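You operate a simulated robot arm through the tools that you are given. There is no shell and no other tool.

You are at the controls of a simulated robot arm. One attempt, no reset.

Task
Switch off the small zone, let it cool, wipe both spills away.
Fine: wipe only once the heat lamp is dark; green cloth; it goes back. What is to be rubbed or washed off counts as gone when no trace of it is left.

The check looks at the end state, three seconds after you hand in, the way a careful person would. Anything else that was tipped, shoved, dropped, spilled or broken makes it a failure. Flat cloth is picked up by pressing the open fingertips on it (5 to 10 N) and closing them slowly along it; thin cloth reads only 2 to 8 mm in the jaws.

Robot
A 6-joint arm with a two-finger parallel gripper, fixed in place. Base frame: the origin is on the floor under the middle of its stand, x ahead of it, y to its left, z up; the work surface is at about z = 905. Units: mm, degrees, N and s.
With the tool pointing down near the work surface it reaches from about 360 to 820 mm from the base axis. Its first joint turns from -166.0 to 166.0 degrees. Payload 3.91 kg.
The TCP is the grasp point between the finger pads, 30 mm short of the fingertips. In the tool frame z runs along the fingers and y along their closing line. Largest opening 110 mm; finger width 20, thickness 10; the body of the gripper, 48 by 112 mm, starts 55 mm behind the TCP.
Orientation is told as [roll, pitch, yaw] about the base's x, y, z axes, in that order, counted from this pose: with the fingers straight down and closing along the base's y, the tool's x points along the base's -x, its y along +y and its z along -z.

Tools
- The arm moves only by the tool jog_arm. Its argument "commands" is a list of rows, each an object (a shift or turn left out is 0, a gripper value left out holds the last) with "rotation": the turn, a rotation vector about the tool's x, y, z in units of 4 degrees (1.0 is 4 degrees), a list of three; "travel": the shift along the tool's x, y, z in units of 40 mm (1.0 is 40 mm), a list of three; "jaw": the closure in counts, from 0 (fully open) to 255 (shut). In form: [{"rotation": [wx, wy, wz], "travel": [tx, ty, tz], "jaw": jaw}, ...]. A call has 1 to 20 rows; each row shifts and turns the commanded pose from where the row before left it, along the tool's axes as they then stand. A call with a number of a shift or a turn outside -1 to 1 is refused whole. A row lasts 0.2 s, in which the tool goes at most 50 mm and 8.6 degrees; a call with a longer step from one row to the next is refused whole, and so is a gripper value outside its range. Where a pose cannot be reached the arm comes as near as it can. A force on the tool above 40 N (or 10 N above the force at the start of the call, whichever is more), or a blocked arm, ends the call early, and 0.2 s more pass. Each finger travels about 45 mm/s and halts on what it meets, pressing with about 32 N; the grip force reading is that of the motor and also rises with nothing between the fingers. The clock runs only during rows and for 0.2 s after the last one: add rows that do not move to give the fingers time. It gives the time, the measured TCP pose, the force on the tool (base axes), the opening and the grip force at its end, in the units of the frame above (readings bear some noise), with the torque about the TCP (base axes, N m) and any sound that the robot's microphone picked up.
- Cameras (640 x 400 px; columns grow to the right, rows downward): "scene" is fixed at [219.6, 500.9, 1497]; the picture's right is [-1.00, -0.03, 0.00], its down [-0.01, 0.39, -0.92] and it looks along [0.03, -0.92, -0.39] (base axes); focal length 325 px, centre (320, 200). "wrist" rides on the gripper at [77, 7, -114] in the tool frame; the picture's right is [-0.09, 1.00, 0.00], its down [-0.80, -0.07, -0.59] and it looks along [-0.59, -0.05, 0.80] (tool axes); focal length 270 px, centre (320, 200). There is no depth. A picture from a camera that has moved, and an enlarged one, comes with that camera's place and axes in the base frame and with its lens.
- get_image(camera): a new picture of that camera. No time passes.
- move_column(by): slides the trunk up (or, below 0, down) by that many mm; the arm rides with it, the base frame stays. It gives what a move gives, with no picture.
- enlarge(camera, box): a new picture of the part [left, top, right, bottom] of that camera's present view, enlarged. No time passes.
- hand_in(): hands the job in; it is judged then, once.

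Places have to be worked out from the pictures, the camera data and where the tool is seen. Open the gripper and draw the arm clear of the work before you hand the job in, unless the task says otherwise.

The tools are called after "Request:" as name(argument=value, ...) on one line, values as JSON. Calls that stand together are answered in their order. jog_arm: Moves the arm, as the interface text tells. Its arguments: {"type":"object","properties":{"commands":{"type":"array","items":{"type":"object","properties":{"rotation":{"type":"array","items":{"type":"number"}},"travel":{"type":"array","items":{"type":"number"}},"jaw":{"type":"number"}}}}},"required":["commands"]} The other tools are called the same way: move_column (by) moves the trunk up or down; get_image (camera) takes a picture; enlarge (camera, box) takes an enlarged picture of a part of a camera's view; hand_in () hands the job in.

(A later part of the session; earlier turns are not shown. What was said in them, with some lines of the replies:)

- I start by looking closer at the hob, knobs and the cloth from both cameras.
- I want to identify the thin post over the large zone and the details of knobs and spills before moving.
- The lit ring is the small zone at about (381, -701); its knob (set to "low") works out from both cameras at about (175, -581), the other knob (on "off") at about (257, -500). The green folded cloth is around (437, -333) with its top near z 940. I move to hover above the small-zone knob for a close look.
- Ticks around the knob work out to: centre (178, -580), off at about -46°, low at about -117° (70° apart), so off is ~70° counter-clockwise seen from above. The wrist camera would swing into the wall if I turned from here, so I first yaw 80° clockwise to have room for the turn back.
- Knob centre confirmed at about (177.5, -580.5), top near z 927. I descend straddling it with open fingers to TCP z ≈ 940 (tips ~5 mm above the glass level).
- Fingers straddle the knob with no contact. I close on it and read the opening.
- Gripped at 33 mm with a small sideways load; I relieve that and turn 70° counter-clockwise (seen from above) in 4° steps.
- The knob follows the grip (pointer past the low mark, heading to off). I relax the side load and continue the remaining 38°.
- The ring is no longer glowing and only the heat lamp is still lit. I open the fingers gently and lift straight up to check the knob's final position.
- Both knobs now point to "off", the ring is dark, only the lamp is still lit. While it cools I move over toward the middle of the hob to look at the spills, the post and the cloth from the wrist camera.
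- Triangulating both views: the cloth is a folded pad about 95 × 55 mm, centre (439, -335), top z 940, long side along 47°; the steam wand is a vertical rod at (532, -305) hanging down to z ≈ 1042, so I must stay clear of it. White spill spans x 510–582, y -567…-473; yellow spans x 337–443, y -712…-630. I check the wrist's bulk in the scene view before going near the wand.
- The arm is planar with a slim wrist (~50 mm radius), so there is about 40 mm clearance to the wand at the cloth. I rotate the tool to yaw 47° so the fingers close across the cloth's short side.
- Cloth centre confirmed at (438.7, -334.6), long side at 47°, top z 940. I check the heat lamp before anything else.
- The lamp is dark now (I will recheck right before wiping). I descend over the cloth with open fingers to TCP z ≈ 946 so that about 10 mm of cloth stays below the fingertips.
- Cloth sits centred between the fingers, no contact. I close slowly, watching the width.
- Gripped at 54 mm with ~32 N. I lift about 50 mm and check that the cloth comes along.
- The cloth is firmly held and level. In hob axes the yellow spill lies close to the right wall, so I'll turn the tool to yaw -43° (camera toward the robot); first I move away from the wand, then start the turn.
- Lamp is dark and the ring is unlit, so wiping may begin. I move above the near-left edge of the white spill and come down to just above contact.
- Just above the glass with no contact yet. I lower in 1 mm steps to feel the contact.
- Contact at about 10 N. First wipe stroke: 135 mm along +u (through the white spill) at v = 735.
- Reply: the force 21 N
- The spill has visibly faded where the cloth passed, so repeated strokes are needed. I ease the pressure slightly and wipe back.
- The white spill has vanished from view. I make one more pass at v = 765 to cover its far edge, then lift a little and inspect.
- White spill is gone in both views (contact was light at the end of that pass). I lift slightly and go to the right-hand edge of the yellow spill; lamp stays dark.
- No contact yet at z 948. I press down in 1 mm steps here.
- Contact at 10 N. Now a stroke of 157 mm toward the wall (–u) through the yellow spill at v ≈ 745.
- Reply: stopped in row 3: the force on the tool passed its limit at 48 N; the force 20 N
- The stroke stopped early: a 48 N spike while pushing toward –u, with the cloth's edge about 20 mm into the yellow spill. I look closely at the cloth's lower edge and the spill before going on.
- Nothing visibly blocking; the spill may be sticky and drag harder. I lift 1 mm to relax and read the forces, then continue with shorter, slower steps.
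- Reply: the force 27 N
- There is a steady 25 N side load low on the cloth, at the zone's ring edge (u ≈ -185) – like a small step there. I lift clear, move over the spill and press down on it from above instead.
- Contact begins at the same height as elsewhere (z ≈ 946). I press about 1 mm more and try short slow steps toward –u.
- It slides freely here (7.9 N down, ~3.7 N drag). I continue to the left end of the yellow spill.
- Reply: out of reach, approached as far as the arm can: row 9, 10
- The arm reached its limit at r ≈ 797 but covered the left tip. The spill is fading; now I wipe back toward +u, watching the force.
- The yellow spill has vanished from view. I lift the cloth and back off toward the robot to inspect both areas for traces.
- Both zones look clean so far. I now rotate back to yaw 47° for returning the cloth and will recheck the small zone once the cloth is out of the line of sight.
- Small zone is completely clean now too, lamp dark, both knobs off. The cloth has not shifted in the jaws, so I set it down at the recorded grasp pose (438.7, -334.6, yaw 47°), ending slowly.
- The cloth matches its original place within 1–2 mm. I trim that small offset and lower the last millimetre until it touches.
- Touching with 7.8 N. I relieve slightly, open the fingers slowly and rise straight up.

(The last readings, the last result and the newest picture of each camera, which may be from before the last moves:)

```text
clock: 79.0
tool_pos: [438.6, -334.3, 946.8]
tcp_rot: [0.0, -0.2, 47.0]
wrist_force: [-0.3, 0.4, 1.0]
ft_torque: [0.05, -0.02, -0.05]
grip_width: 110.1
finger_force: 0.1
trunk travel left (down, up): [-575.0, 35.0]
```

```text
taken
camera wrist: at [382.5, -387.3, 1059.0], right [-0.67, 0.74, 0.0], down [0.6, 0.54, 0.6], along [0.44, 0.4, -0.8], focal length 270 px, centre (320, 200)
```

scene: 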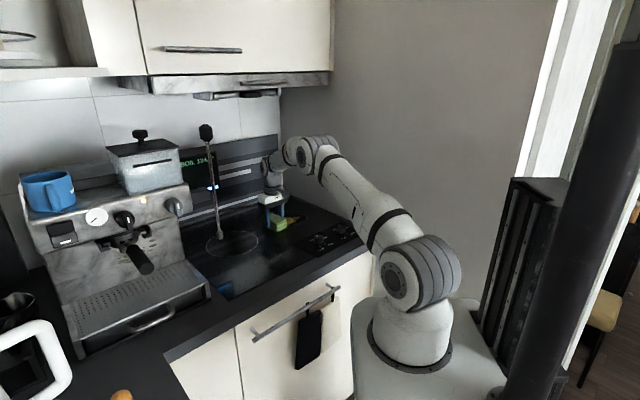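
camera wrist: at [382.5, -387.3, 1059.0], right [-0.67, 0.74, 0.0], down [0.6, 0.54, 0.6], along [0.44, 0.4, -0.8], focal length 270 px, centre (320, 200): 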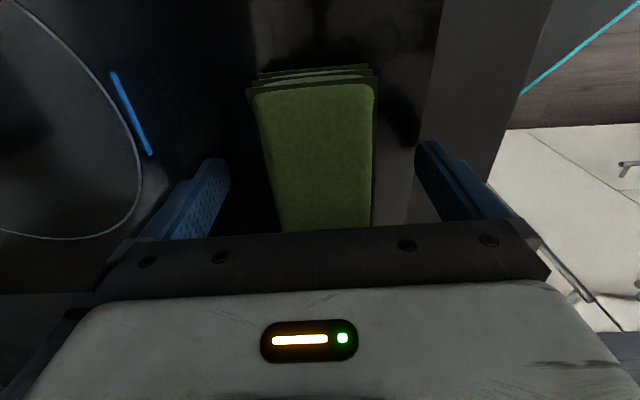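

Fingers are fully open and free of the cloth. I rise straight up and then draw back away from the wand and the hob.

Request:
jog_arm(commands=[{"travel": [0, 0, -0.4]}, {"travel": [0, 0, -0.8]}, {"travel": [0, 0, -0.9]}, {"travel": [0, 0, -0.9]}, {"travel": [0, 0, -0.9]}, {"travel": [0.7, 0, -0.5]}, {"travel": [0.8, 0, -0.5]}, {"travel": [0.8, 0.2, -0.4]}, {"travel": [0.8, 0.3, -0.4]}, {"travel": [0.8, 0.3, -0.4]}, {}])

Request:
get_image(camera="wrist")

Request:
get_image(camera="scene")

Request:
enlarge(camera="scene", box=[200, 220, 290, 300])

Request:
enlarge(camera="scene", box=[180, 180, 390, 310])

```text
clock: 81.4
tool_pos: [308.8, -427.1, 1191.2]
tcp_rot: [0.1, -0.2, 47.1]
wrist_force: [1.1, -0.3, 0.3]
ft_torque: [0.0, -0.03, 0.02]
grip_width: 110.1
finger_force: 0.0
trunk travel left (down, up): [-575.0, 35.0]
```

```text
taken
camera wrist: at [252.3, -479.3, 1304.1], right [-0.67, 0.74, 0.0], down [0.6, 0.54, 0.6], along [0.44, 0.4, -0.8], focal length 270 px, centre (320, 200)
```

wrist: 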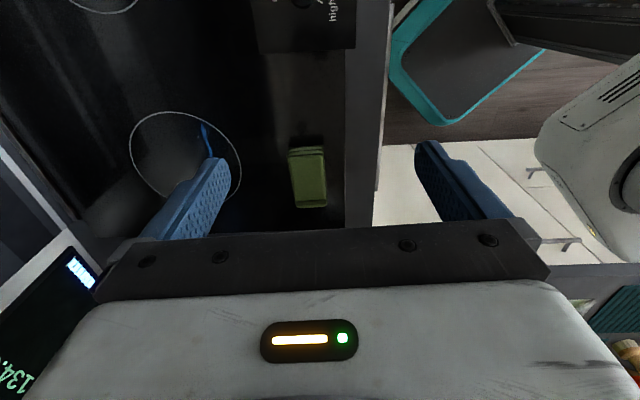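

```text
taken
```

scene: 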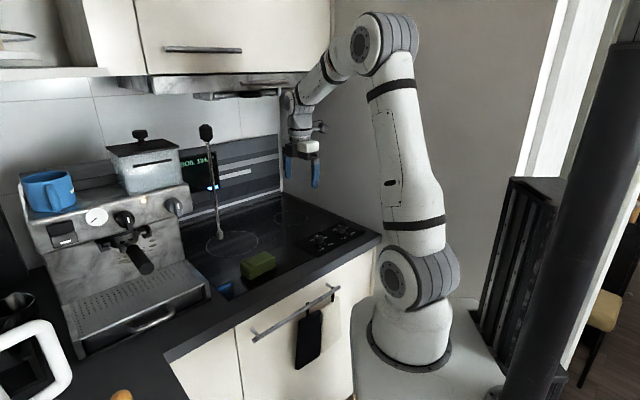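

```text
5.00 times, centred on (245, 260) of scene
camera zoom: at [219.6, 500.9, 1497.0], right [-1.0, -0.03, 0.0], down [-0.01, 0.39, -0.92], along [0.03, -0.92, -0.39], focal length 1625 px, centre (695, -100)
```

zoom: 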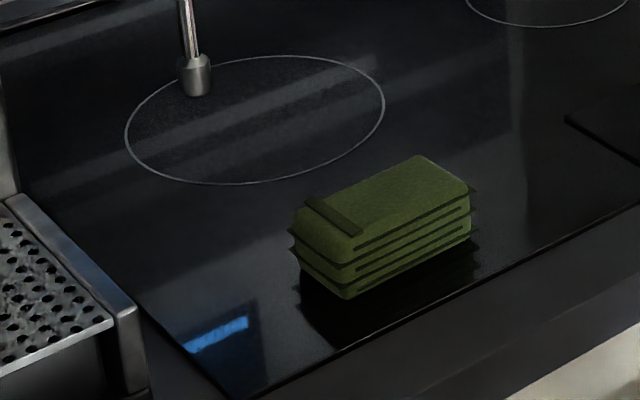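

```text
3.05 times, centred on (285, 245) of scene
camera zoom: at [219.6, 500.9, 1497.0], right [-1.0, -0.03, 0.0], down [-0.01, 0.39, -0.92], along [0.03, -0.92, -0.39], focal length 990 px, centre (427, 63)
```

zoom: 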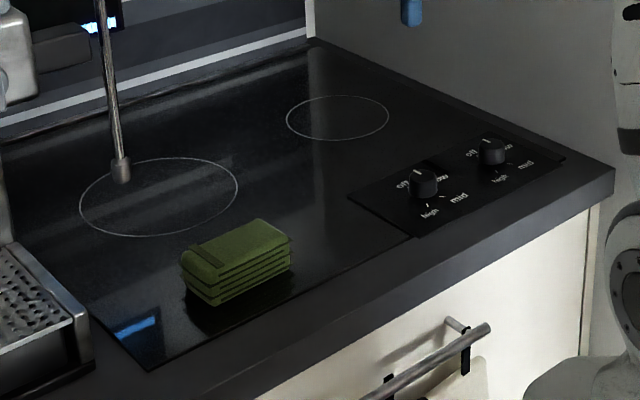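

The cloth sits exactly where it was. I inspect both zones enlarged for any faint leftover.

Request:
enlarge(camera="wrist", box=[120, 100, 250, 210])

Request:
enlarge(camera="scene", box=[200, 220, 265, 262])

Request:
enlarge(camera="scene", box=[260, 200, 320, 240])

```text
3.64 times, centred on (185, 155) of wrist
camera zoom: at [252.3, -479.3, 1304.1], right [-0.67, 0.74, 0.0], down [0.6, 0.54, 0.6], along [0.44, 0.4, -0.8], focal length 983 px, centre (811, 364)
```

zoom: 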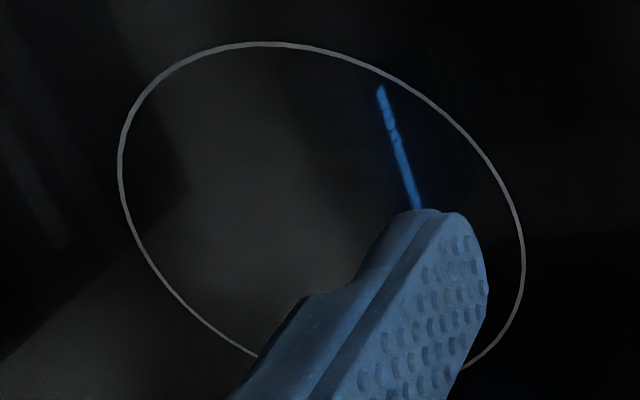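

```text
9.52 times, centred on (232, 241) of scene
camera zoom: at [219.6, 500.9, 1497.0], right [-1.0, -0.03, 0.0], down [-0.01, 0.39, -0.92], along [0.03, -0.92, -0.39], focal length 3095 px, centre (1153, -190)
```

zoom: 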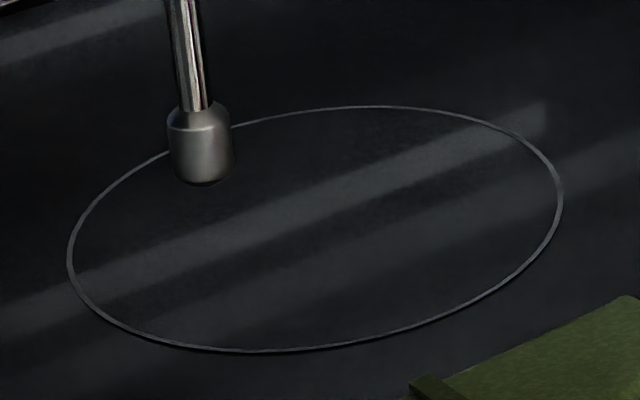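

```text
10.00 times, centred on (290, 220) of scene
camera zoom: at [219.6, 500.9, 1497.0], right [-1.0, -0.03, 0.0], down [-0.01, 0.39, -0.92], along [0.03, -0.92, -0.39], focal length 3250 px, centre (620, 0)
```

zoom: 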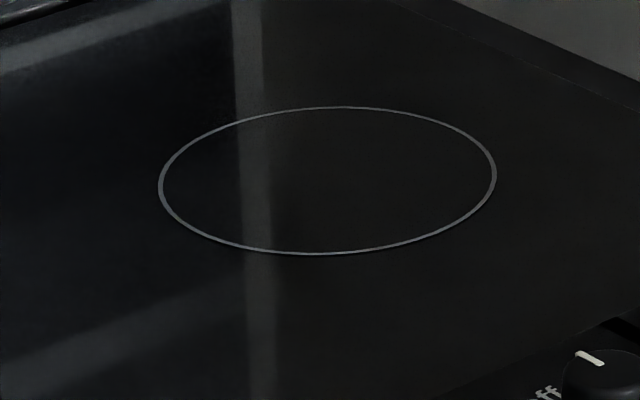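

Both zones are spotless, the ring and lamp are dark, knobs are at off and the cloth is back. I draw the arm a bit further up and back, then hand in.

Request:
jog_arm(commands=[{"travel": [0.53, 0.29, -0.65]}, {"travel": [0.53, 0.29, -0.65]}, {"travel": [0.53, 0.29, -0.65]}, {}, {}])

Request:
get_image(camera="scene")

```text
clock: 82.6
tool_pos: [240.6, -449.9, 1267.2]
tcp_rot: [0.0, -0.1, 47.0]
wrist_force: [0.3, 0.7, -0.2]
ft_torque: [-0.02, -0.01, 0.02]
grip_width: 110.2
finger_force: 0.0
trunk travel left (down, up): [-575.0, 35.0]
```

```text
taken
```

scene: 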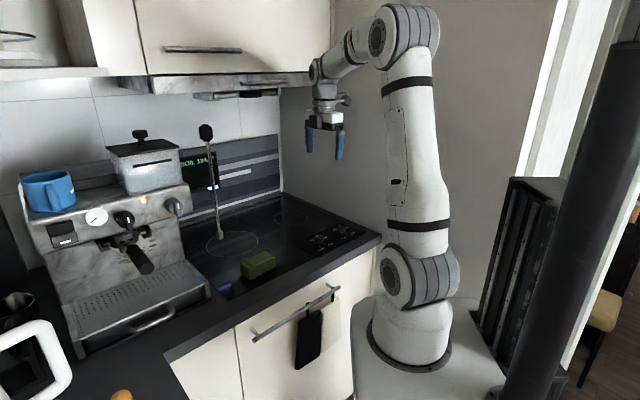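

The scene is as it should be: the small zone is off and cool, both spills are gone, the cloth is in its place, and the arm is open and clear. I hand in.

Request:
hand_in()

```text
The job is handed in.
```

The small zone is off, both spills on the hob are wiped away, and the green cloth is back where it was. I've handed the job in; no result came back.

- **Small zone:** I turned its knob from "low" to "off". The ring went dark at once, and the heat lamp was out before I wiped anything.
- **Spills:** The white spill on the large zone and the yellow one on the small zone took a few passes each. Close-up pictures afterwards showed no trace of either.
- **Force spike:** My first stroke toward the yellow spill stopped at 48 N, with the cloth's edge at the small zone's ring. I lifted, set the cloth down on the spill and wiped from there. The pictures show nothing moved or marked.
- **Cloth:** It went back within 1–2 mm of its first position, at the same angle.
- **Left alone:** There are a few pale splashes on the front of the espresso machine. I took "both spills" to mean the two on the hob and didn't touch those.

The gripper is open and the arm is drawn up clear of the hob.
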